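You operate a simulated robot arm through the tools that you are given. There is no shell and no other tool.

The job below is to be done with a simulated robot arm. You get a single attempt, and the scene is never put back.

Task
Top up the trough from bottle G57 till the level glass shows between its lines, then prime the wheel.
Fine: shut the cover again, put the bottle back, spill nothing, leave the other bottle. Set down upright: what you pick out.
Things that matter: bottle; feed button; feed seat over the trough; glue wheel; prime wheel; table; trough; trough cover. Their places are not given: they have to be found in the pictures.

Only the result counts: the job must be done as asked and must still hold three seconds after the hand-in. Knocking over, shifting, dropping, spilling or breaking anything else fails it. A push-on lid holds only when it is set on centred and level and pressed home; a screw cap is set on level and turned clockwise until tight.

Robot
A 7-joint arm with a fingered hand, fixed in place. Base frame: the origin is at the foot of the arm, x ahead of it, y to its left, z up. Readings come in cm, rad, newtons and seconds.
Its first joint turns from -1.204 to 3.002 rad. Payload 5 kg.
The TCP is the grasp point between the finger pads, 3.2 cm short of the fingertips. In the tool frame z runs along the fingers and y along their closing line. The gripper opens to 16 cm. The gripper's body begins 8.9 cm behind the TCP. The gripper is a hand of 3 fingers: y runs from the thumb to the fingers, the wrist lies at [0, 0, -25.2] in the tool frame, and closing takes about 1.5 s.
Orientation is told as [roll, pitch, yaw] about the base's x, y, z axes, in that order, counted from this pose: with the fingers straight down and closing along the base's y, the tool's x points along the base's -x, its y along +y and its z along -z.

Tools
- The arm moves only by the tool arm_command. Its argument "moves" is a list of rows, each an object of numbers (a shift or turn left out is 0, a gripper value left out holds the last): "wx", "wy", "wz": the turn, a rotation vector about the tool's x, y, z in rad; "dx", "dy", "dz": the shift along the tool's x, y, z in cm. In form: [{"wx": .., "wy": .., "wz": .., "dx": .., "dy": .., "dz": ..}, ...]. A call has 1 to 20 rows; each row is the pose to reach, as a shift and turn from the pose commanded when the call began, along the tool's axes at that moment. "grip" is the closure in counts, from 0 (fully open) to 255 (shut), set as the call begins (left out, the last holds). Each row takes 0.2 s and may step no farther than 5 cm and 0.15 rad from the row before; otherwise, or with a gripper value out of range, the whole call is refused. Where a pose cannot be reached the arm comes as near as it can. A force on the tool above 70 N (or 10 N above the force at the start of the call, whichever is more), or a blocked arm, ends the call early, and 0.2 s more pass. Each finger travels about 10.8 cm/s and halts on what it meets, pressing with about 31 N; the grip force reading is that of the motor and also rises with nothing between the fingers. The clock runs only during rows and for 0.2 s after the last one: add rows that repeat a pose to give the fingers time. The reply holds the time, the measured pose of the TCP, the force on the tool along the base axes, the opening and the grip force, in the units named above and with some noise, with the torque about the TCP (base axes, N m) and any sound that the robot's microphone picked up, and new pictures: "views" is both (left out), scene, wrist or none.
- Cameras (640 x 400 px; columns grow to the right, rows downward): "scene" is fixed at [4.7, 49.98, 165.09]; the picture's right is [-0.35, -0.94, 0.00], its down [-0.42, 0.15, -0.90] and it looks along [0.84, -0.31, -0.44] (base axes); focal length 348 px, centre (320, 200). "wrist" rides on the gripper at [6.5, -0.4, -11.6] in the tool frame; the picture's right is [0.06, 1.00, 0.00], its down [-0.87, 0.05, -0.49] and it looks along [-0.49, 0.03, 0.87] (tool axes); focal length 261 px, centre (320, 200).
- slide_trunk(by): slides the trunk up (or, below 0, down) by that many cm; the arm rides with it, the base frame stays. It gives what a move gives, with no picture.
- curl_fingers(finger1, finger2, thumb_bend): sets how far each is bent, from 0 (flat) to 1 (curled in); at 0.3 the hand is open as for a grip, at 0.7 the pads meet at the TCP. One left out holds its place. A second passes; each finger stops where it meets its share of the squeeze, and holds until it gets a number again. A gripper value or a shape takes the hand back. It gives what a move gives, with no picture; readings hold the bend of each and the force on the fingers (four entries, about 0 where the hand has none), thumb and palm.
- set_grasp(shape): the hand has 3 fingers and takes this shape, open, in about a second: jaw (thumb against the fingers, like two jaws); tri (thumb and two fingers); tip (a fingertip pinch); poke (one finger out to press); point (the index stretched); flat (the hand flat); cup (the hand cupped); fist (a fist). The gripper value then closes the fingers along that shape, each until it touches; the sizes above hold for jaw. It gives what a move gives, with no picture.
- measure_at(camera, pixels): for up to 12 pixels [column, row] of the newest picture of that camera ("zoom" is the newest enlarged one), the place [x, y, z] in the base frame of the surface seen there, good to about 0.2 cm. The clock stands still meanwhile.
- inspect(camera, box): a new picture of the part [left, top, right, bottom] of that camera's present view, enlarged. The clock stands still meanwhile.
- sign_off(): hands the job in; it is judged then, once.

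Leave the gripper open and the arm clear of the work at the hand-in unless told otherwise.

The tools are called after ">>>" as name(argument=value, ...) on one line, values as JSON. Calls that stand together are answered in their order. arm_command: Moves the arm, as the interface text tells. Its arguments: {"type":"object","properties":{"moves":{"type":"array","items":{"type":"object","properties":{"wx":{"type":"number"},"wy":{"type":"number"},"wz":{"type":"number"},"dx":{"type":"number"},"dy":{"type":"number"},"dz":{"type":"number"}}}},"grip":{"type":"number"},"views":{"type":"string","enum":["both","scene","wrist","none"]}},"required":["moves"]} The other tools are called the same way: slide_trunk (by) slides the trunk up or down; set_grasp (shape) gives the hand a shape; curl_fingers (finger1, finger2, thumb_bend) moves the fingers one by one; measure_at (camera, pixels) gives the place of the surface under pixels of a picture; inspect (camera, box) takes an enlarged picture of a part of a camera's view; sign_off () hands the job in.

At the start:

```text
t: 0.0
ee_pos: [58.02, -7.8, 147.2]
tcp_rot: [0.001, 0.002, 0.001]
contact_force: [-0.4, -0.2, -0.8]
wrist_torque: [-0.02, 0.01, 0.01]
opening: 15.99
finger_force: 0.0
shape: jaw
bend: [0.3, 0.3, 0.3]
finger forces: [0.1, 0.1, 0.1, 0.0, 0.0, 0.0]
trunk travel left (down, up): [-87.5, 6.5]
```

scene: 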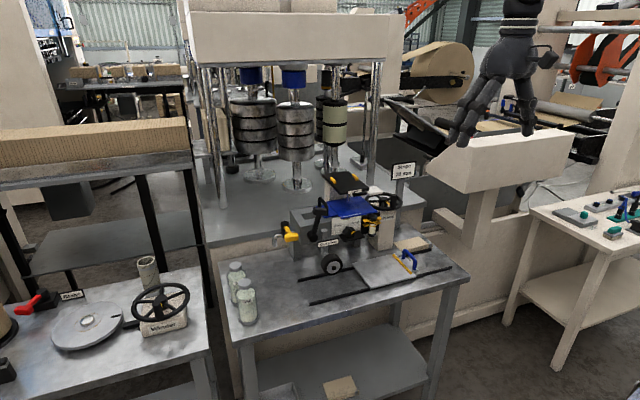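
wrist: 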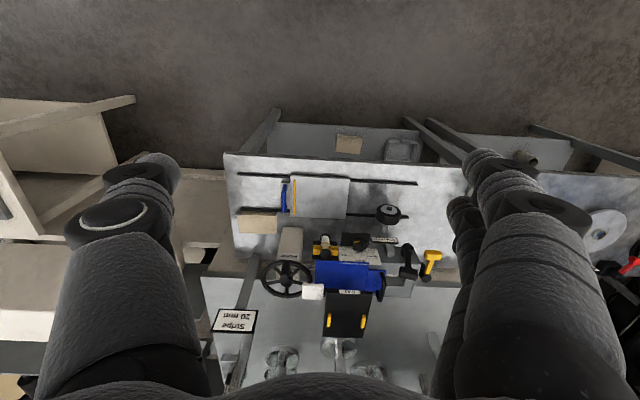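

I see a glue machine on a middle table with a blue part, a hand wheel, and two bottles at the left of the table (about 240,290). I'll zoom in on the area first.

>>> inspect(camera="scene", box=[270, 160, 430, 280])

>>> inspect(camera="scene", box=[205, 245, 285, 335])

>>> inspect(camera="wrist", box=[220, 150, 480, 350])

```text
3.33 times, centred on (350, 220) of scene
```

zoom: 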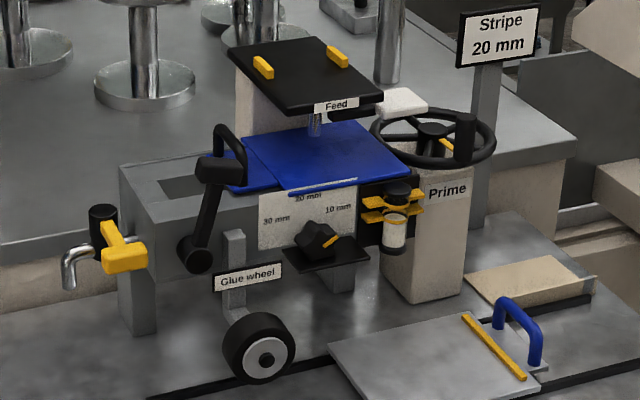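

```text
4.44 times, centred on (245, 290) of scene
```

zoom: 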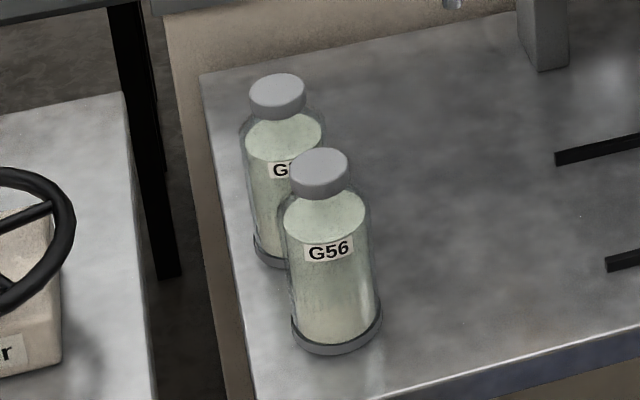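

```text
2.00 times, centred on (350, 250) of wrist
```

zoom: 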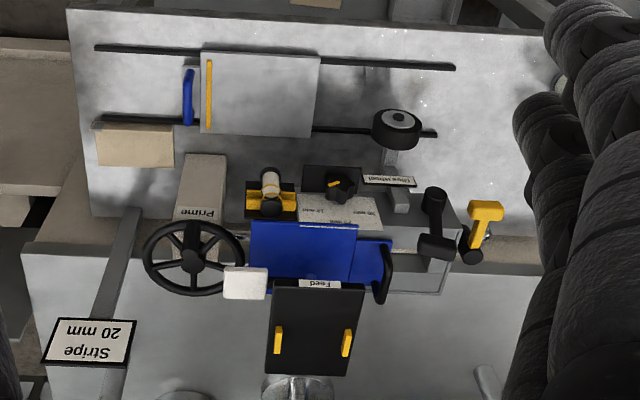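

The front bottle reads G56; the rear one is partly hidden and starts with "G". The trough has a blue cover with a black handle, a black "Feed" seat above it with yellow stops, a white pad (likely the feed button), a level glass with yellow marks, and the Prime hand wheel. I'll zoom in closer on each and measure.

>>> inspect(camera="scene", box=[310, 160, 400, 220])

>>> measure_at(camera="zoom", pixels=[[320, 200], [100, 100], [500, 300]])

>>> measure_at(camera="scene", pixels=[[236, 266], [245, 284], [245, 323], [236, 300], [260, 300], [300, 330], [440, 275], [350, 260]])

```text
6.67 times, centred on (355, 190) of scene
```

zoom: 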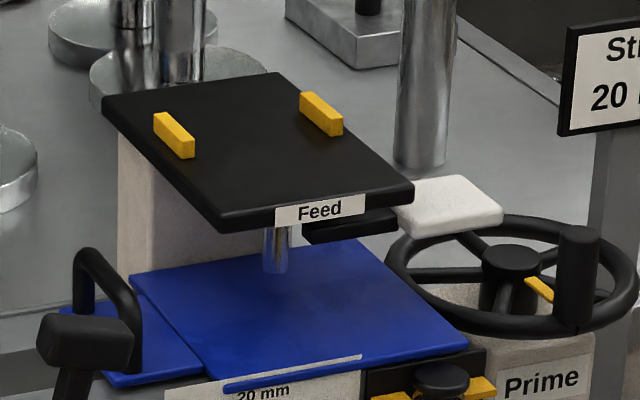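

```text
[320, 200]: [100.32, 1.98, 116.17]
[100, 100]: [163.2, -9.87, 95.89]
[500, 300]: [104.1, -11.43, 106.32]
```

```text
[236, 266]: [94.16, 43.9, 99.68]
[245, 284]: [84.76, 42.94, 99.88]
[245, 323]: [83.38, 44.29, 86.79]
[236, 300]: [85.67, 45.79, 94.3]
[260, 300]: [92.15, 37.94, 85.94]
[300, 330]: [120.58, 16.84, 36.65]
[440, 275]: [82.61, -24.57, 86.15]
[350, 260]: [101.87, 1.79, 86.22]
```

Table top is at about z = 86.1 cm; G56 stands at about (85, 43) and the rear bottle at about (94, 44), tops at about 99.8. Next I'll measure the feed seat, its yellow tabs, the cover, white pad, and prime wheel in the latest zoom.

>>> measure_at(camera="zoom", pixels=[[110, 100], [276, 76], [405, 185], [225, 218], [165, 118], [185, 140], [308, 98], [333, 122], [250, 150], [350, 215], [415, 190], [490, 210]])

>>> measure_at(camera="zoom", pixels=[[440, 205], [425, 228], [465, 182], [277, 260], [140, 280], [215, 370], [460, 340], [350, 240], [75, 315], [190, 365], [90, 255], [130, 340]])

>>> measure_at(camera="zoom", pixels=[[510, 260], [578, 235], [540, 288], [400, 260], [620, 300], [480, 325], [440, 375], [470, 388], [395, 398], [85, 330], [60, 345], [580, 300]])

```text
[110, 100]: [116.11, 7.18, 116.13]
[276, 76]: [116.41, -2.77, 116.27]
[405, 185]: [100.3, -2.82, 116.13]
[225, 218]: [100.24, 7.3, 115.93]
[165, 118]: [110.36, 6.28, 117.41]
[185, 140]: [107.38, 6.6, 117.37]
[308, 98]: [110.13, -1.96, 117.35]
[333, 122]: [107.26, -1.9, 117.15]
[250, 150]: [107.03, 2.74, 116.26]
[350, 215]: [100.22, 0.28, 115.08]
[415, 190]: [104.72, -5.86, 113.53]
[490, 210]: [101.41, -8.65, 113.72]
```

```text
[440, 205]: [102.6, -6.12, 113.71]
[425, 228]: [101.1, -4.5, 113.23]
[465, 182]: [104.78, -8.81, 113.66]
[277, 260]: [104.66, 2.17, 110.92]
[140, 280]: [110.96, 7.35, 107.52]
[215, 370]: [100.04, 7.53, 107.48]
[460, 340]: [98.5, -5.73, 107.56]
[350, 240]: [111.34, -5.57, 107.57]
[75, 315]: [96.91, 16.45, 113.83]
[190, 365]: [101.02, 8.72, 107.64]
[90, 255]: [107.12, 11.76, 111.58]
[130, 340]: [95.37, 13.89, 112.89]
```

```text
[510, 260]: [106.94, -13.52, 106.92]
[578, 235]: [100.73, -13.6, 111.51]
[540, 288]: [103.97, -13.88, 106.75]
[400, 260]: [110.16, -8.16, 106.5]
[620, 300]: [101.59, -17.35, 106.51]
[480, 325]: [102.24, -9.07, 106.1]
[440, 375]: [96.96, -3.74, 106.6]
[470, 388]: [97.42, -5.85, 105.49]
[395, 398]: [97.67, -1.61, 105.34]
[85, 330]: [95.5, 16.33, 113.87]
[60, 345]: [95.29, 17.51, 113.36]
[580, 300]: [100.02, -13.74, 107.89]
```

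The seat plate spans x 100–116, y −3 to 7 at z ≈ 116.1, with tabs at about x 109, y 6.4 and −1.8. The cover is at z ≈ 107.5. I'll move the hand forward and left (tool down, staying high) to get a close wrist picture of the machine.

>>> arm_command(moves=[{"dx": -4, "dy": 2.5}, {"dx": -8, "dy": 5}, {"dx": -12, "dy": 7.5}, {"dx": -15, "dy": 10}, {"dx": -15, "dy": 10}], views="both")

```text
t: 1.2
ee_pos: [73.02, 1.98, 147.33]
tcp_rot: [0.002, -0.001, 0.003]
contact_force: [0.4, -1.8, 0.0]
wrist_torque: [0.03, 0.01, 0.02]
opening: 15.98
finger_force: 0.1
shape: jaw
bend: [0.3, 0.3, 0.3]
finger forces: [0.0, 0.1, 0.0, 0.0, 0.0, 0.1]
trunk travel left (down, up): [-87.5, 6.5]
```

scene: 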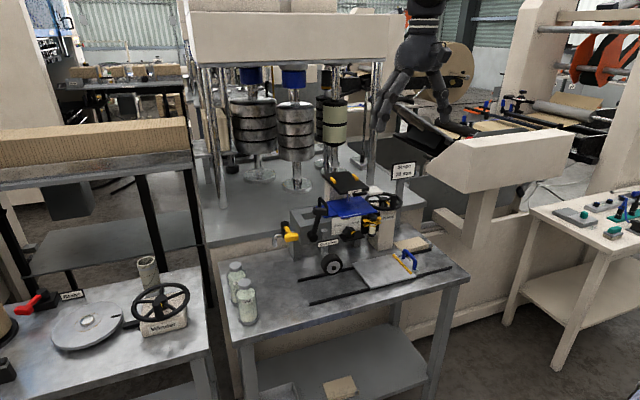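
wrist: 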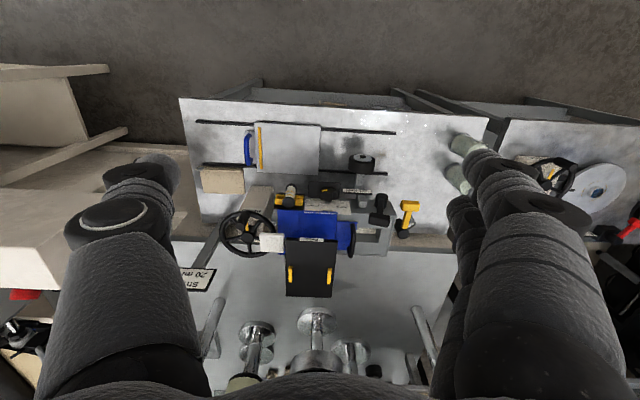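

The wrist camera now sees the machine in the middle (around 300,220). I'll enlarge that area.

>>> inspect(camera="wrist", box=[210, 170, 430, 305])

>>> inspect(camera="wrist", box=[260, 180, 380, 255])

>>> inspect(camera="scene", box=[335, 205, 395, 245])

>>> inspect(camera="scene", box=[265, 185, 345, 245])

```text
2.91 times, centred on (320, 238) of wrist
```

zoom: 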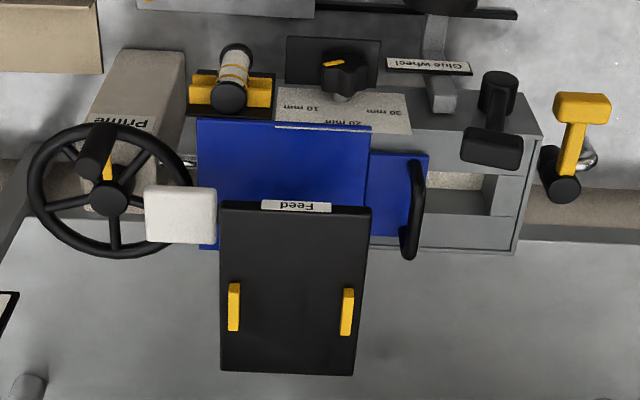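

```text
5.33 times, centred on (320, 218) of wrist
```

zoom: 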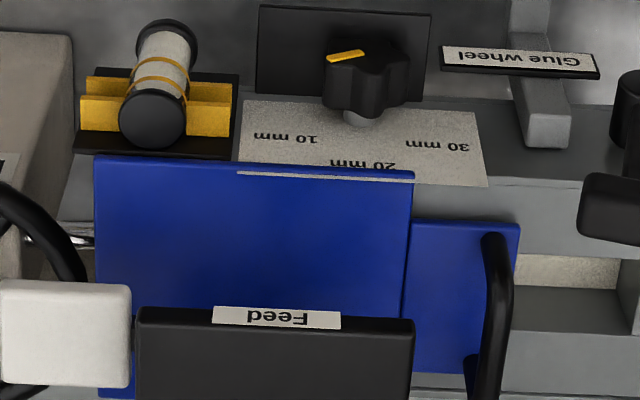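

```text
10.00 times, centred on (365, 225) of scene
```

zoom: 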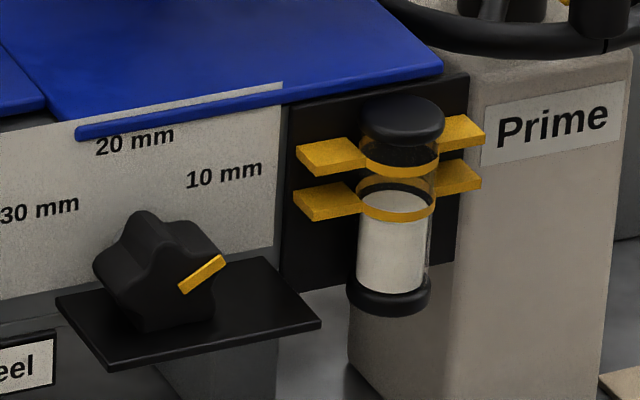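

```text
6.67 times, centred on (305, 215) of scene
```

zoom: 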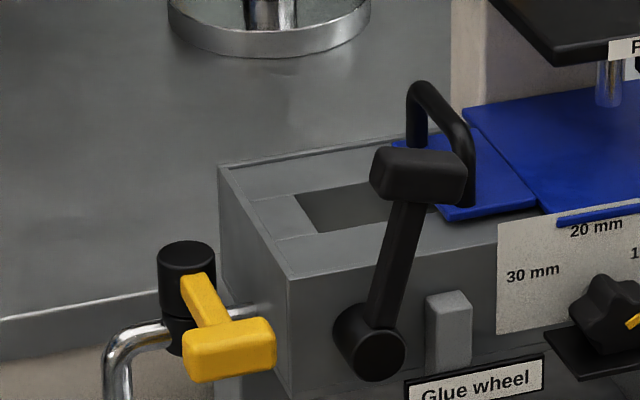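

The level glass shows the white column just below the lower yellow ring. The blue cover has a black arch handle on its left end. I need to know whether it slides or hinges, so I'll zoom on its edges and the shiny rod near the white pad.

>>> inspect(camera="wrist", box=[255, 195, 305, 260])

>>> inspect(camera="wrist", box=[325, 190, 395, 265])

>>> inspect(camera="scene", box=[318, 185, 388, 225])

```text
6.15 times, centred on (280, 228) of wrist
```

zoom: 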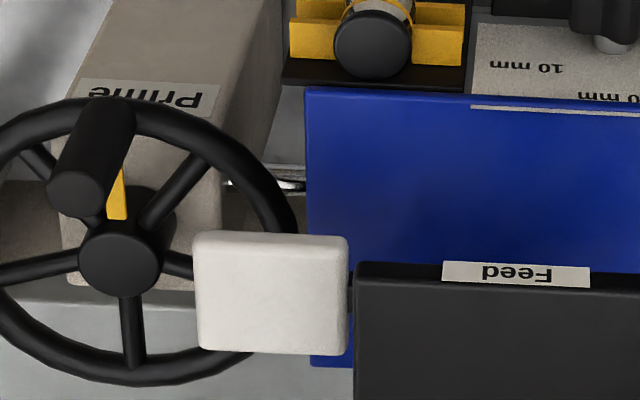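

```text
5.33 times, centred on (360, 228) of wrist
```

zoom: 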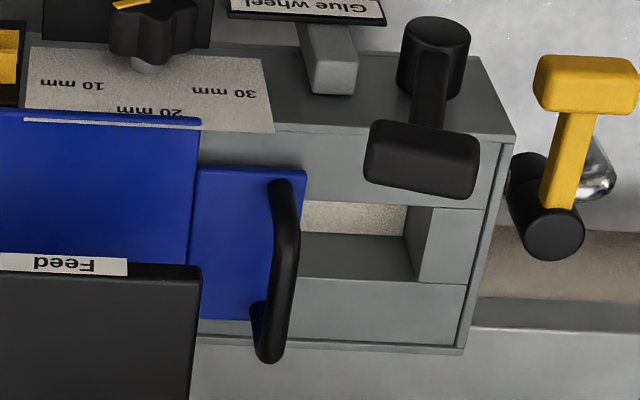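

```text
9.14 times, centred on (353, 205) of scene
```

zoom: 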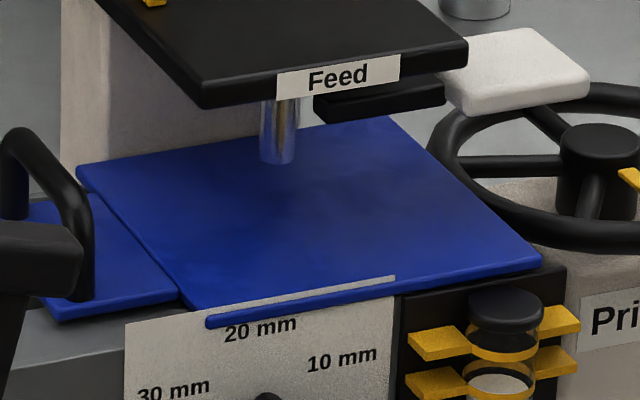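

The blue cover appears to slide along y (the wheel, pad and nozzle block other directions), with the arch handle for pulling it left. I'll measure the tabs, plate, handle and trough ends accurately through zoomed wrist views.

>>> inspect(camera="wrist", box=[270, 230, 350, 300])

>>> measure_at(camera="wrist", pixels=[[285, 240], [335, 240], [330, 296], [286, 296], [352, 235], [378, 205], [265, 243], [250, 220], [405, 210], [404, 230], [384, 190], [362, 160]])

```text
5.71 times, centred on (310, 265) of wrist
```

zoom: 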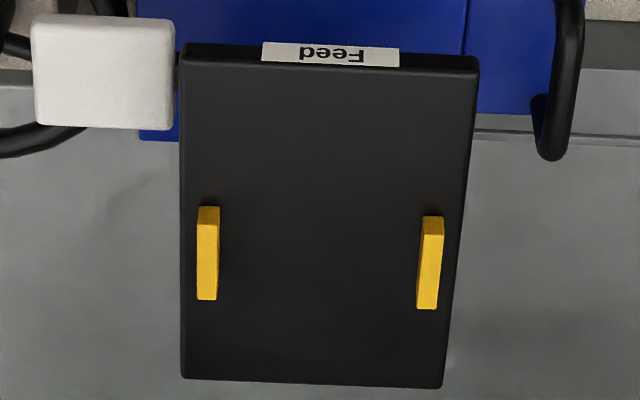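

```text
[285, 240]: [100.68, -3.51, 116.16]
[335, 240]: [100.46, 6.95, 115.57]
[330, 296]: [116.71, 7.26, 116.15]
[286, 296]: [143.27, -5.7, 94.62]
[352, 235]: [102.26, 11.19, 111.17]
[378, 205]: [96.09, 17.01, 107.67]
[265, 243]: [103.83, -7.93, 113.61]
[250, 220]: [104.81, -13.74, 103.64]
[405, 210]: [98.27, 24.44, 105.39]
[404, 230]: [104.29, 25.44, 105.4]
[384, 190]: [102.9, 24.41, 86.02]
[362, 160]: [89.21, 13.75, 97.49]
```

>>> measure_at(camera="zoom", pixels=[[203, 222], [214, 222], [203, 292], [212, 292], [426, 232], [437, 232], [421, 302], [432, 302], [188, 60], [470, 66], [190, 370], [435, 380]])

>>> measure_at(camera="zoom", pixels=[[573, 10], [571, 60], [551, 140], [45, 25], [165, 35], [45, 118], [160, 120], [460, 20], [520, 105], [310, 220], [310, 180], [310, 260]])

```text
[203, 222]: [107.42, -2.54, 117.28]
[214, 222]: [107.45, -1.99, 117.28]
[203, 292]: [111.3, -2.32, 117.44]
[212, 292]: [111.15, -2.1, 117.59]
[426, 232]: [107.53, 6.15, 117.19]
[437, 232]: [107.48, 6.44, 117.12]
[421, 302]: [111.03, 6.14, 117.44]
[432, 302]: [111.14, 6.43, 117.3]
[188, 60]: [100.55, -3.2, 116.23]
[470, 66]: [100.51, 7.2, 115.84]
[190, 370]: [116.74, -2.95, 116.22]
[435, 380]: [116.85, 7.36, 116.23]
```

```text
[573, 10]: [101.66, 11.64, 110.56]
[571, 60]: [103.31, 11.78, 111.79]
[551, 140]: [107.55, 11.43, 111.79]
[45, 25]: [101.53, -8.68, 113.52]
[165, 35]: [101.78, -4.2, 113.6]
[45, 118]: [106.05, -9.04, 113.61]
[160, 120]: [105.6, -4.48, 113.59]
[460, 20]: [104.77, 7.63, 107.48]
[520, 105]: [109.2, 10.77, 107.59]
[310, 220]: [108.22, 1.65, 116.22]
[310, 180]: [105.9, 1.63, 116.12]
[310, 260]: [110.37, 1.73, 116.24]
```

Seat centre is about (109, 2.1) between the tabs (gap ≈7.8 cm); the handle bar runs along x at y ≈ 11.6, z ≈ 111–112; the white pad's top is at z 113.6. Before approaching I want to see what the "poke" hand shape looks like, so I'll set it here in free air.

>>> set_grasp(shape="poke")

>>> arm_command(moves=[{"dx": 0}], views="both")

>>> inspect(camera="scene", box=[350, 0, 510, 150])

```text
t: 2.1
ee_pos: [73.15, 2.15, 147.09]
tcp_rot: [0.0, 0.0, 0.0]
contact_force: [0.4, -0.3, -1.3]
wrist_torque: [-0.04, 0.04, 0.0]
opening: 0.01
finger_force: 0.1
shape: poke
bend: [1.0, 1.0, 0.46]
finger forces: [0.0, 0.0, 0.0, 0.2, 0.0, 0.0]
trunk travel left (down, up): [-87.5, 6.5]
```

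```text
t: 2.5
ee_pos: [73.07, 2.23, 147.21]
tcp_rot: [0.003, -0.001, -0.001]
contact_force: [0.2, 0.3, 0.2]
wrist_torque: [-0.02, 0.01, -0.01]
opening: 0.03
finger_force: 0.0
shape: poke
bend: [1.0, 1.0, 0.46]
finger forces: [0.0, 0.0, 0.0, 0.0, 0.0, 0.0]
trunk travel left (down, up): [-87.5, 6.5]
```

scene: 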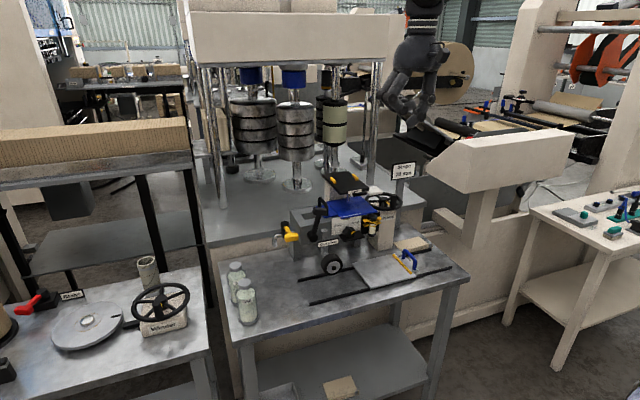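
wrist: 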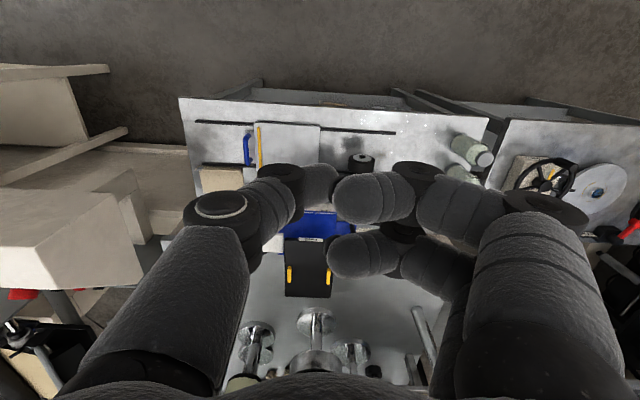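

```text
2.67 times, centred on (430, 75) of scene
```

zoom: 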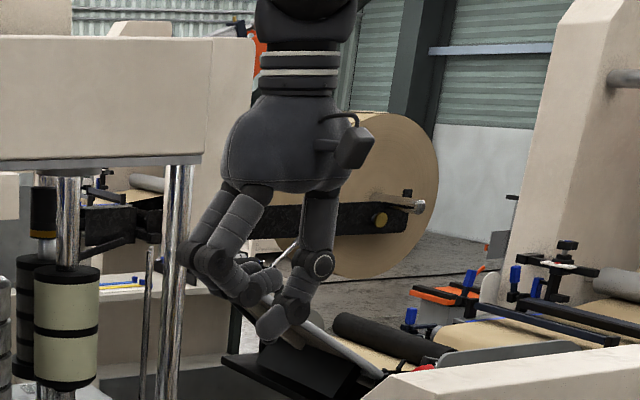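

In "poke" the thumb stays out (bend 0.46) and both fingers curl in. I'll measure where the thumb tip and the curled fingers are relative to the TCP (73.1, 2.2, 147.2).

>>> measure_at(camera="wrist", pixels=[[325, 185], [305, 178], [265, 200], [222, 205], [345, 200], [380, 195], [420, 172], [470, 210], [340, 255], [400, 265], [540, 210], [200, 270]])

```text
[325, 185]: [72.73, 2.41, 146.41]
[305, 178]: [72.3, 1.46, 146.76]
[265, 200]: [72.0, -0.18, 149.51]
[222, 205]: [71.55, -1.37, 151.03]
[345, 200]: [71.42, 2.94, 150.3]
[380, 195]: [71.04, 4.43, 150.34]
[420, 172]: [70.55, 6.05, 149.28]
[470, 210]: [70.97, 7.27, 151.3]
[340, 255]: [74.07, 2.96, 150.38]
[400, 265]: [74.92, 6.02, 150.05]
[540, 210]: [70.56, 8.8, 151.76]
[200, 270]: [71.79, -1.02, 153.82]
```

The thumb can be placed alone by setting its bend: I'll leave both fingers curled and open the thumb to 0.3, then check its tip position.

>>> curl_fingers(finger1=1.0, finger2=1.0, thumb_bend=0.3)

>>> arm_command(moves=[{"dx": -1, "dy": 3}, {"dx": -4, "dy": 6}, {"dx": -6, "dy": 9}, {"dx": -8, "dy": 12}, {"dx": -10, "dy": 15}, {"dx": -10, "dy": 15}], views="both")

>>> inspect(camera="scene", box=[270, 0, 510, 150])

```text
t: 3.5
ee_pos: [73.19, 2.05, 147.34]
tcp_rot: [0.0, 0.001, 0.0]
contact_force: [0.8, -0.5, -0.2]
wrist_torque: [0.01, -0.04, -0.01]
opening: 7.45
finger_force: 0.0
shape: fingers
bend: [1.0, 1.0, 0.3]
finger forces: [0.0, 0.0, 0.1, 0.0, 0.0, 0.1]
trunk travel left (down, up): [-87.5, 6.5]
```

```text
t: 4.9
ee_pos: [83.06, 17.04, 147.13]
tcp_rot: [0.002, -0.001, 0.002]
contact_force: [-0.6, -0.5, -0.7]
wrist_torque: [0.01, 0.0, -0.03]
opening: 7.44
finger_force: 0.0
shape: fingers
bend: [1.0, 1.0, 0.3]
finger forces: [0.0, 0.1, 0.1, 0.0, 0.1, 0.0]
trunk travel left (down, up): [-87.5, 6.5]
```

scene: 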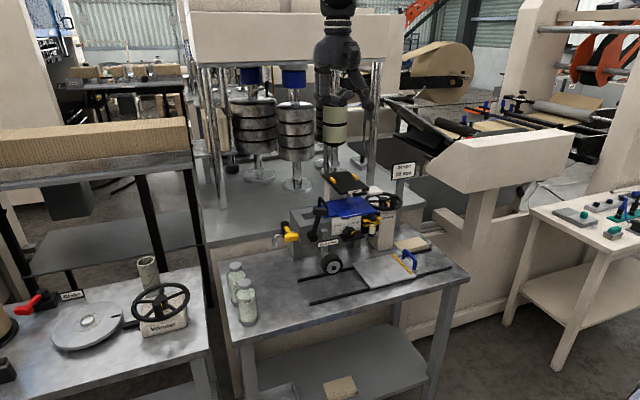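
wrist: 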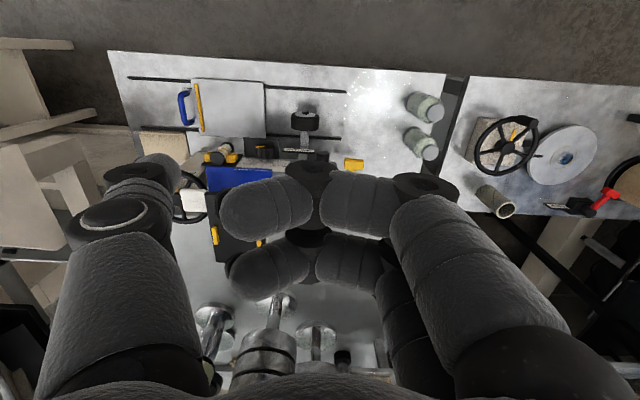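

```text
2.67 times, centred on (390, 75) of scene
```

zoom: 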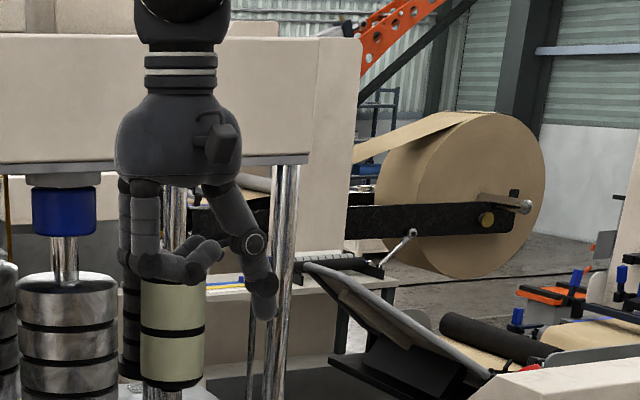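

The hand now shows the thumb alone extended. There's a beige press beam and chrome rods behind the machine; I'll measure those and the thumb tip to stay clear.

>>> measure_at(camera="scene", pixels=[[290, 40], [200, 64], [380, 58], [222, 130], [375, 130], [335, 120], [295, 130], [285, 12], [330, 178], [345, 172]])

>>> measure_at(camera="wrist", pixels=[[160, 158], [130, 170], [110, 215], [120, 300], [240, 205], [245, 270], [300, 190], [420, 185], [350, 200], [330, 265]])

>>> inspect(camera="wrist", box=[390, 80, 470, 170])

```text
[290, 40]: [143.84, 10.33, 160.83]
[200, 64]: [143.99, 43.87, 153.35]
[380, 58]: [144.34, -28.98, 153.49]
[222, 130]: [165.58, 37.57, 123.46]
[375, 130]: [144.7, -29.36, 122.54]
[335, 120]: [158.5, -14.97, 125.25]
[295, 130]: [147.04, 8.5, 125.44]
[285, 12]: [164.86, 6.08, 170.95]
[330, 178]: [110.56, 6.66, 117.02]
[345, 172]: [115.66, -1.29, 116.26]
```

```text
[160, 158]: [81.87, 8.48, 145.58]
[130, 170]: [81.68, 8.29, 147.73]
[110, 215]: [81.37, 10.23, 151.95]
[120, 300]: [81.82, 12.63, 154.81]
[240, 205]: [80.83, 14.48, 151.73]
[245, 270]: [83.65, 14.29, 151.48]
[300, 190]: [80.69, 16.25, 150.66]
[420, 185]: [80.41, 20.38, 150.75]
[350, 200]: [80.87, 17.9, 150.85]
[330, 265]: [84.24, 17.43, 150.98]
```

```text
4.44 times, centred on (430, 125) of wrist
```

zoom: 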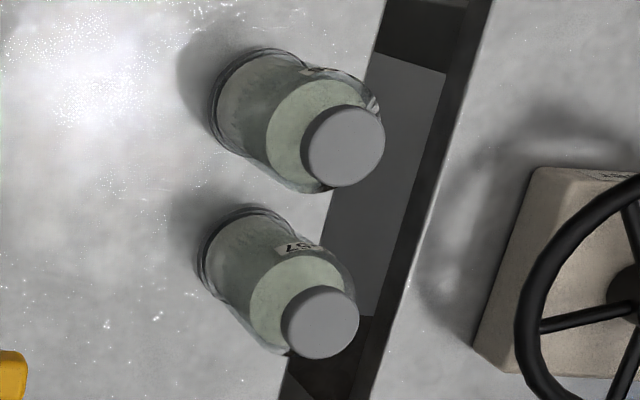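

The rear bottle's label reads "..57" (upside down) – so it's G57 at about (94, 44). The press beam is far back at x ≥ 143. Now I'll tilt the hand forward 0.45 rad and bring the thumb to a spot above the gap between the seat plate (y 7.3) and the cover's handle (y ≈ 11.6), still high.

>>> arm_command(moves=[{"dx": -3, "dy": 0.2, "dz": 3, "wy": -0.08}, {"dx": -6, "dy": 0.4, "dz": 6, "wy": -0.16}, {"dx": -9, "dy": 0.6, "dz": 9.5, "wy": -0.24}, {"dx": -12, "dy": 0.8, "dz": 13, "wy": -0.32}, {"dx": -15, "dy": 0.8, "dz": 16.5, "wy": -0.4}, {"dx": -18, "dy": 0.8, "dz": 20, "wy": -0.45}, {"dx": -20, "dy": 0.8, "dz": 24, "wy": -0.45}, {"dx": -20, "dy": 0.8, "dz": 25, "wy": -0.45}, {"dx": -20, "dy": 0.8, "dz": 25, "wy": -0.45}], views="both")

>>> inspect(camera="scene", box=[250, 100, 410, 250])

```text
t: 6.9
ee_pos: [103.15, 18.28, 122.09]
tcp_rot: [0.001, -0.447, 0.001]
contact_force: [-0.5, -1.0, 0.5]
wrist_torque: [-0.03, 0.01, 0.01]
opening: 7.42
finger_force: 0.1
shape: fingers
bend: [1.0, 1.0, 0.3]
finger forces: [0.0, 0.0, 0.0, 0.0, 0.0, 0.1]
trunk travel left (down, up): [-87.5, 6.5]
```

scene: 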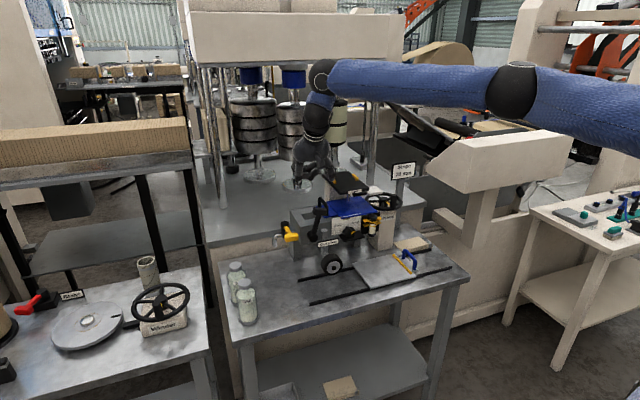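
wrist: 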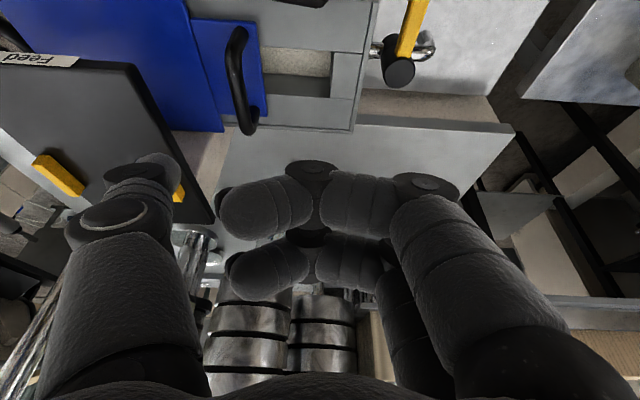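

```text
2.67 times, centred on (330, 175) of scene
```

zoom: 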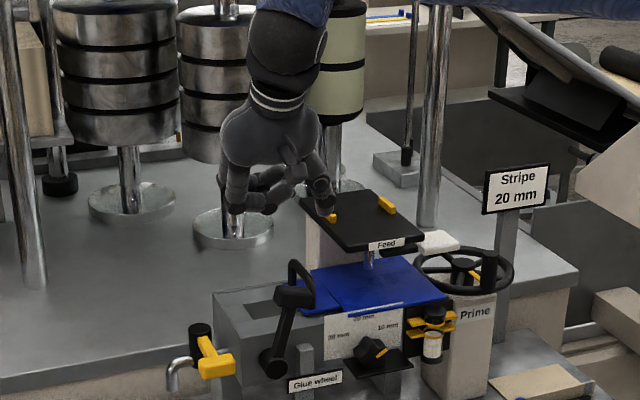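

The arm reaches this pose. I'll measure the thumb tip, handle and plate edge from this wrist view to check the lateral clearance before going down.

>>> measure_at(camera="wrist", pixels=[[160, 157], [178, 163], [140, 170], [240, 40], [236, 60], [248, 130], [130, 70], [150, 120], [200, 40], [260, 60], [340, 60], [360, 120]])

>>> inspect(camera="wrist", box=[80, 0, 340, 170])

```text
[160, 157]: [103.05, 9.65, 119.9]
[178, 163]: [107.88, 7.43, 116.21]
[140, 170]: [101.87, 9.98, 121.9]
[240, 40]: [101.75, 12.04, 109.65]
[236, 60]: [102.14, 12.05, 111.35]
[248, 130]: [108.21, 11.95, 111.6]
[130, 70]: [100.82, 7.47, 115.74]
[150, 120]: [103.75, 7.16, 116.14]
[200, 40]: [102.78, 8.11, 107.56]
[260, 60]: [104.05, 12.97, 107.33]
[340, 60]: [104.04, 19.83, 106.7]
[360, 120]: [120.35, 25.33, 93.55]
```

```text
2.35 times, centred on (210, 85) of wrist
```

zoom: 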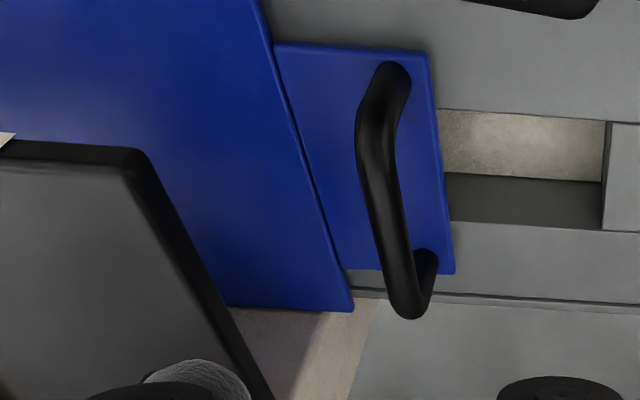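

Thumb tip is at about y 9.65 between the plate edge (7.4) and the handle's near side (≈11.3). I'll lower straight down 10 cm in that gap (in the tilted tool frame: 0.9 along z, 0.435 along x per cm).

>>> arm_command(moves=[{"dx": 0.87, "dz": 1.8, "dy": -0.2}, {"dx": 1.74, "dz": 3.6, "dy": -0.2}, {"dx": 2.61, "dz": 5.4, "dy": -0.2}, {"dx": 3.48, "dz": 7.2, "dy": -0.2}, {"dx": 4.35, "dz": 9.0, "dy": -0.2}, {"dx": 4.35, "dz": 9.0, "dy": -0.2}], views="both")

>>> inspect(camera="scene", box=[270, 140, 390, 240])

>>> inspect(camera="wrist", box=[80, 0, 340, 170])

```text
t: 8.3
ee_pos: [103.04, 17.87, 112.28]
tcp_rot: [-0.001, -0.451, -0.001]
contact_force: [-0.4, 0.8, -0.9]
wrist_torque: [0.01, 0.0, 0.01]
opening: 7.42
finger_force: 0.1
shape: fingers
bend: [1.0, 1.0, 0.3]
finger forces: [0.0, 0.0, 0.1, 0.0, 0.0, 0.0]
trunk travel left (down, up): [-87.5, 6.5]
```

scene: 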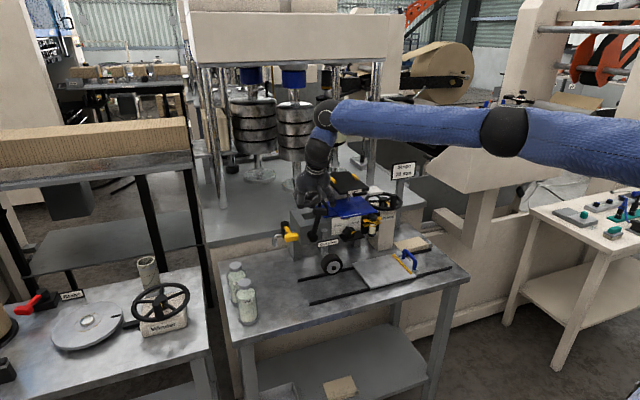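
wrist: 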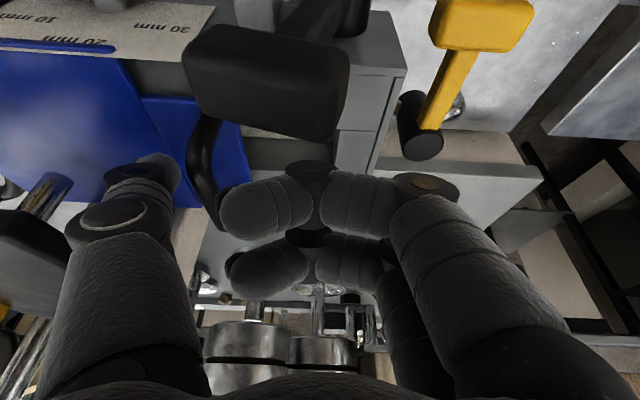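

```text
4.00 times, centred on (330, 190) of scene
```

zoom: 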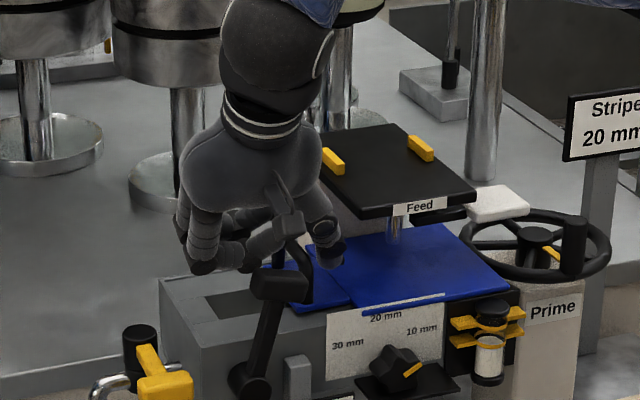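

```text
2.35 times, centred on (210, 85) of wrist
```

zoom: 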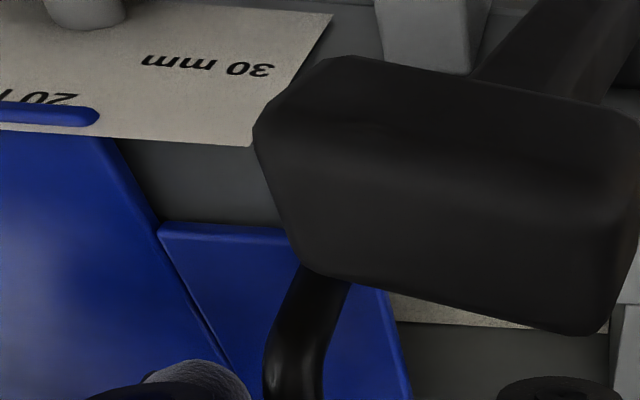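

The thumb sits right of the handle without contact (forces ≈ 0). I'll push left (+y) slowly, 3 cm first, and see if the cover moves.

>>> arm_command(moves=[{"dy": 0.5}, {"dy": 1.0}, {"dy": 1.5}, {"dy": 2.0}, {"dy": 2.5}, {"dy": 3.0}, {"dy": 3.0}], views="both")

>>> inspect(camera="scene", box=[270, 140, 390, 240])

```text
t: 9.9
ee_pos: [103.15, 20.83, 112.25]
tcp_rot: [-0.001, -0.448, 0.0]
contact_force: [0.1, 0.0, 0.1]
wrist_torque: [-0.04, 0.01, -0.03]
opening: 7.5
finger_force: 0.0
shape: fingers
bend: [1.0, 1.0, 0.3]
finger forces: [0.0, 0.1, 0.1, 0.1, 0.0, 0.0]
trunk travel left (down, up): [-87.5, 6.5]
```

scene: 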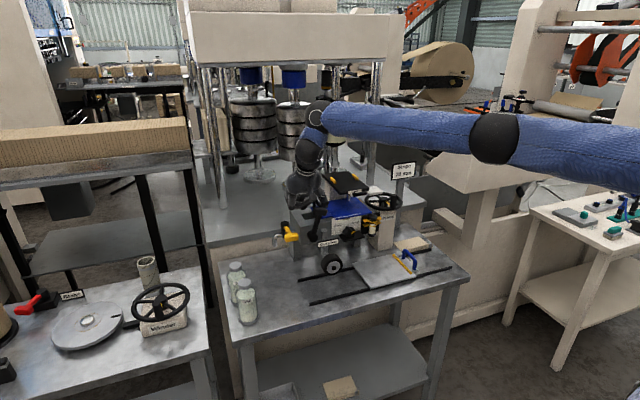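
wrist: 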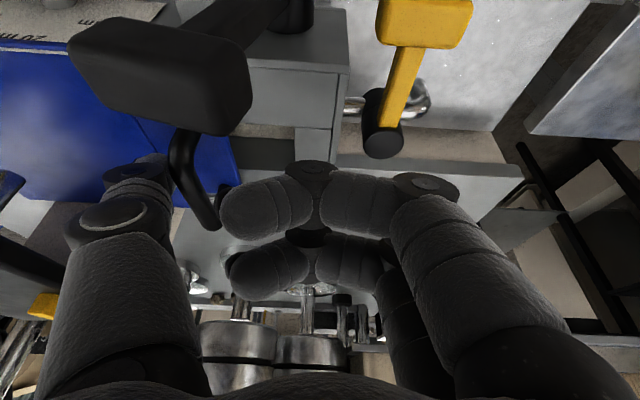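

```text
4.00 times, centred on (330, 190) of scene
```

zoom: 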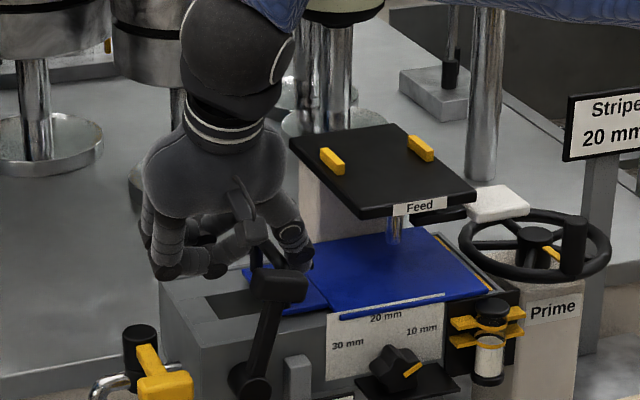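

The cover slid left; a strip opened on its right (a yellow edge appeared at zoom (490,270)). I'll keep pushing left.

>>> arm_command(moves=[{"dy": 0.7}, {"dy": 1.4}, {"dy": 2.1}, {"dy": 2.8}, {"dy": 3.5}, {"dy": 4.2}, {"dy": 5.0}, {"dy": 5.0}], views="both")

>>> inspect(camera="scene", box=[270, 140, 390, 240])

```text
t: 11.7
ee_pos: [103.16, 25.84, 112.24]
tcp_rot: [0.002, -0.448, -0.002]
contact_force: [-1.0, 0.0, -0.1]
wrist_torque: [0.02, -0.01, 0.01]
opening: 7.46
finger_force: 0.0
shape: fingers
bend: [1.0, 1.0, 0.3]
finger forces: [0.0, 0.0, 0.1, 0.1, 0.0, 0.0]
trunk travel left (down, up): [-87.5, 6.5]
```

scene: 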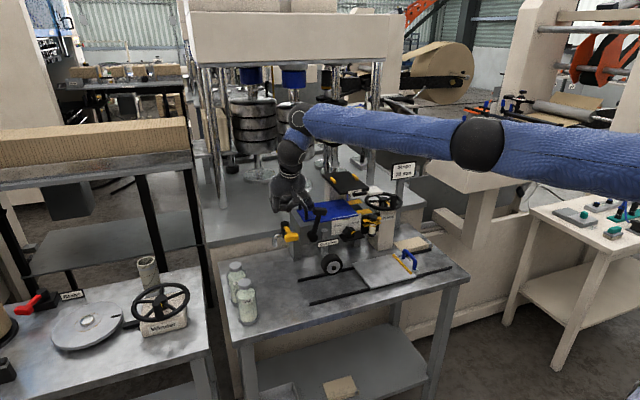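
wrist: 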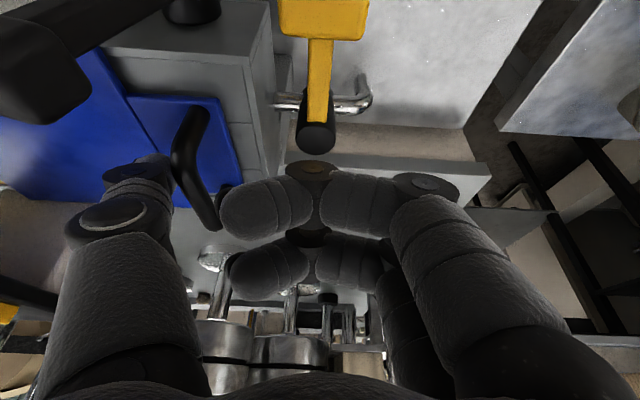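

```text
4.00 times, centred on (330, 190) of scene
```

zoom: 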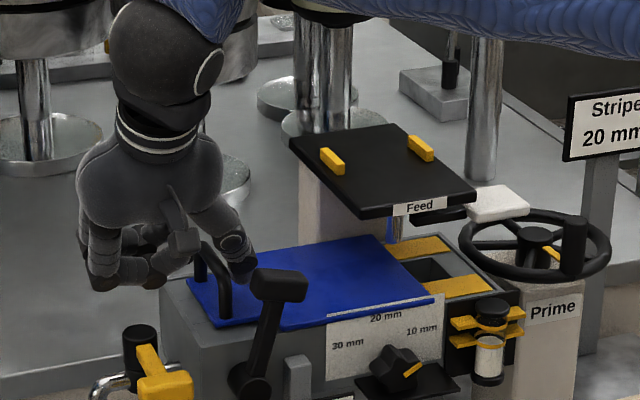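

The opening with a yellow surround is appearing under the nozzle. The cover edge still passes close to the nozzle, so I'll push on until it stops or clears.

>>> arm_command(moves=[{"dy": 0.6}, {"dy": 1.2}, {"dy": 1.8}, {"dy": 2.4}, {"dy": 3.0}, {"dy": 3.0}], views="both")

>>> inspect(camera="scene", box=[270, 140, 390, 240])

```text
t: 13.1
ee_pos: [103.08, 28.89, 112.2]
tcp_rot: [-0.001, -0.449, 0.0]
contact_force: [0.3, -0.5, -0.7]
wrist_torque: [0.0, 0.01, 0.02]
opening: 7.47
finger_force: 0.0
shape: fingers
bend: [1.0, 1.0, 0.3]
finger forces: [0.0, 0.0, 0.0, 0.1, 0.0, 0.0]
trunk travel left (down, up): [-87.5, 6.5]
```

scene: 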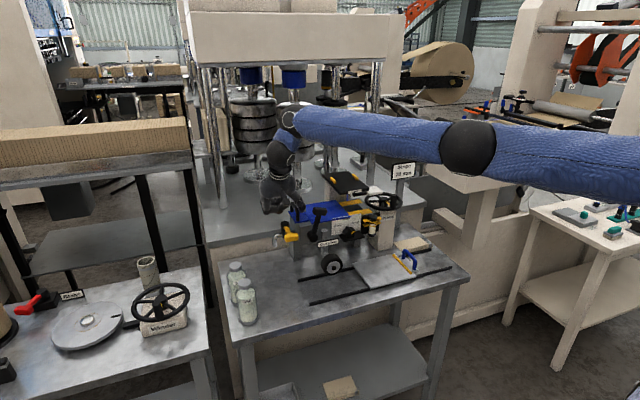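
wrist: 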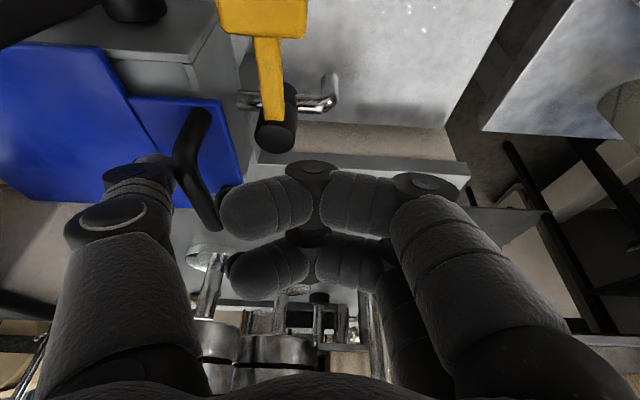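

```text
4.00 times, centred on (330, 190) of scene
```

zoom: 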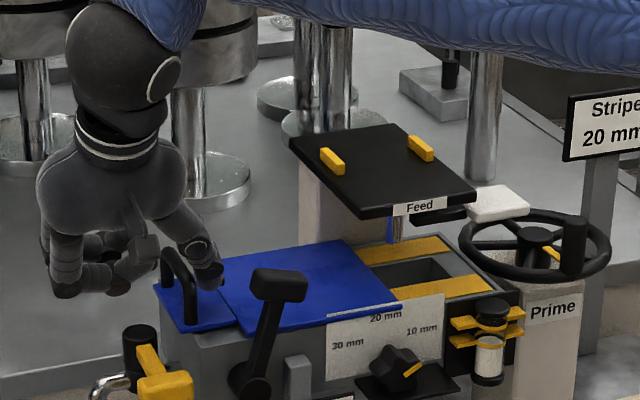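

The cover's right edge is now left of the nozzle. I'll measure its edge and the hole to see whether it's fully open.

>>> measure_at(camera="zoom", pixels=[[345, 248], [395, 295], [370, 272], [395, 235], [400, 280], [440, 265], [455, 290], [410, 245], [440, 245], [490, 288], [165, 295], [220, 255]])

>>> inspect(camera="scene", box=[335, 185, 385, 220])

```text
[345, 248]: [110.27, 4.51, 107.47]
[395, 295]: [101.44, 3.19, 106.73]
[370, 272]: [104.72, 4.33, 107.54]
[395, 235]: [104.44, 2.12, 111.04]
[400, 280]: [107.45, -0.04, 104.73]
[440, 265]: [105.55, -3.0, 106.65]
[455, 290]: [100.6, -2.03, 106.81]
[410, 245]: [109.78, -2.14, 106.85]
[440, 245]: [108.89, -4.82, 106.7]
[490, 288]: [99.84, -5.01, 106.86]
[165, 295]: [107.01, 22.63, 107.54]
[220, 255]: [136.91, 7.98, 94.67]
```

```text
11.43 times, centred on (360, 202) of scene
```

zoom: 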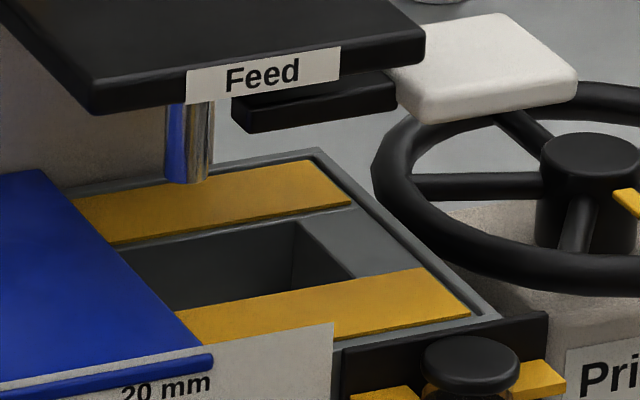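

The cover edge is at y ≈ 4.4 and the nozzle at y ≈ 2.1, so the inlet is uncovered. I'll push gently a bit more to see if there's an end stop (stop within 2 cm).

>>> arm_command(moves=[{"dy": 0.4}, {"dy": 0.8}, {"dy": 1.2}, {"dy": 1.6}, {"dy": 2.0}, {"dy": 2.0}], views="both")

>>> inspect(camera="scene", box=[270, 160, 390, 240])

```text
t: 14.5
ee_pos: [103.11, 30.94, 112.22]
tcp_rot: [0.0, -0.448, 0.0]
contact_force: [0.4, 0.7, -0.2]
wrist_torque: [0.01, 0.01, -0.01]
opening: 7.47
finger_force: 0.2
shape: fingers
bend: [1.0, 1.0, 0.3]
finger forces: [0.0, 0.0, 0.0, 0.0, 0.0, 0.0]
trunk travel left (down, up): [-87.5, 6.5]
```

scene: 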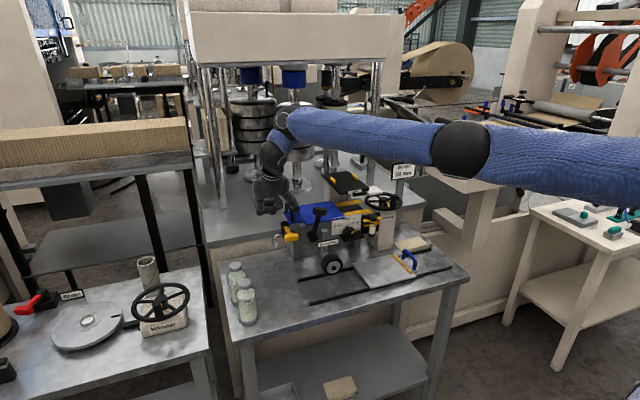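
wrist: 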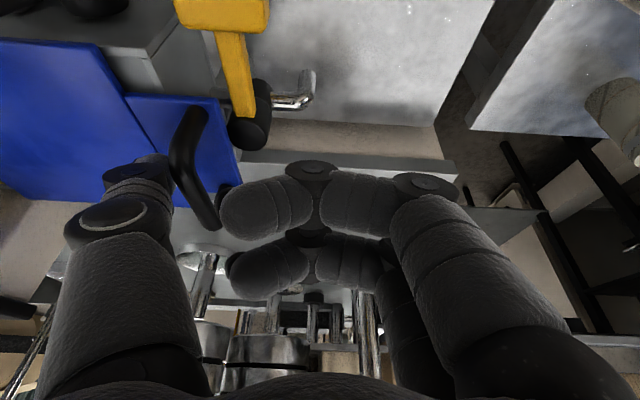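

```text
5.00 times, centred on (330, 200) of scene
```

zoom: 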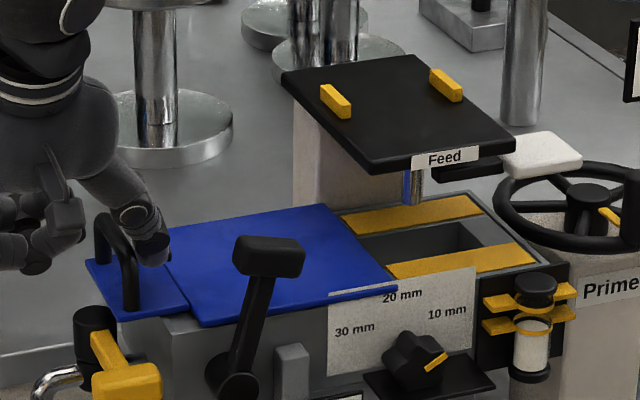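

The cover is still gliding freely; its right edge is further left. I'll zoom in to see whether the yellow strips' left ends are now visible, and check the force-free state.

>>> inspect(camera="scene", box=[325, 190, 375, 222])

>>> measure_at(camera="zoom", pixels=[[150, 120], [230, 240], [215, 150], [300, 280], [320, 180], [340, 240], [480, 150], [560, 240]])

```text
12.50 times, centred on (350, 206) of scene
```

zoom: 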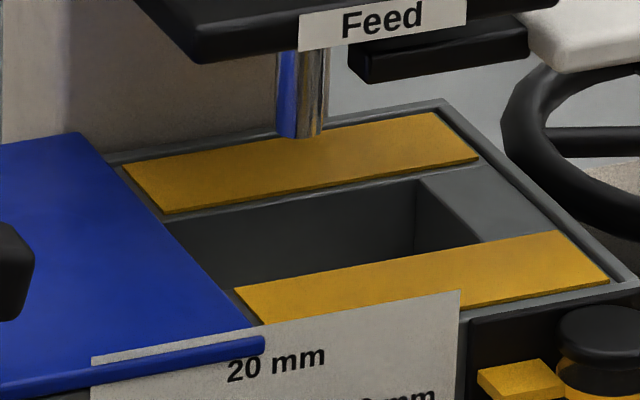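

```text
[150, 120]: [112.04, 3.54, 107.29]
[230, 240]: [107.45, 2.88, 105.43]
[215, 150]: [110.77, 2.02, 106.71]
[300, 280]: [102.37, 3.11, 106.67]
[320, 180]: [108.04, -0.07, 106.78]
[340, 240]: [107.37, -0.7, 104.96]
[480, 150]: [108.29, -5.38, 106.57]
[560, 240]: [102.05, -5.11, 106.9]
```

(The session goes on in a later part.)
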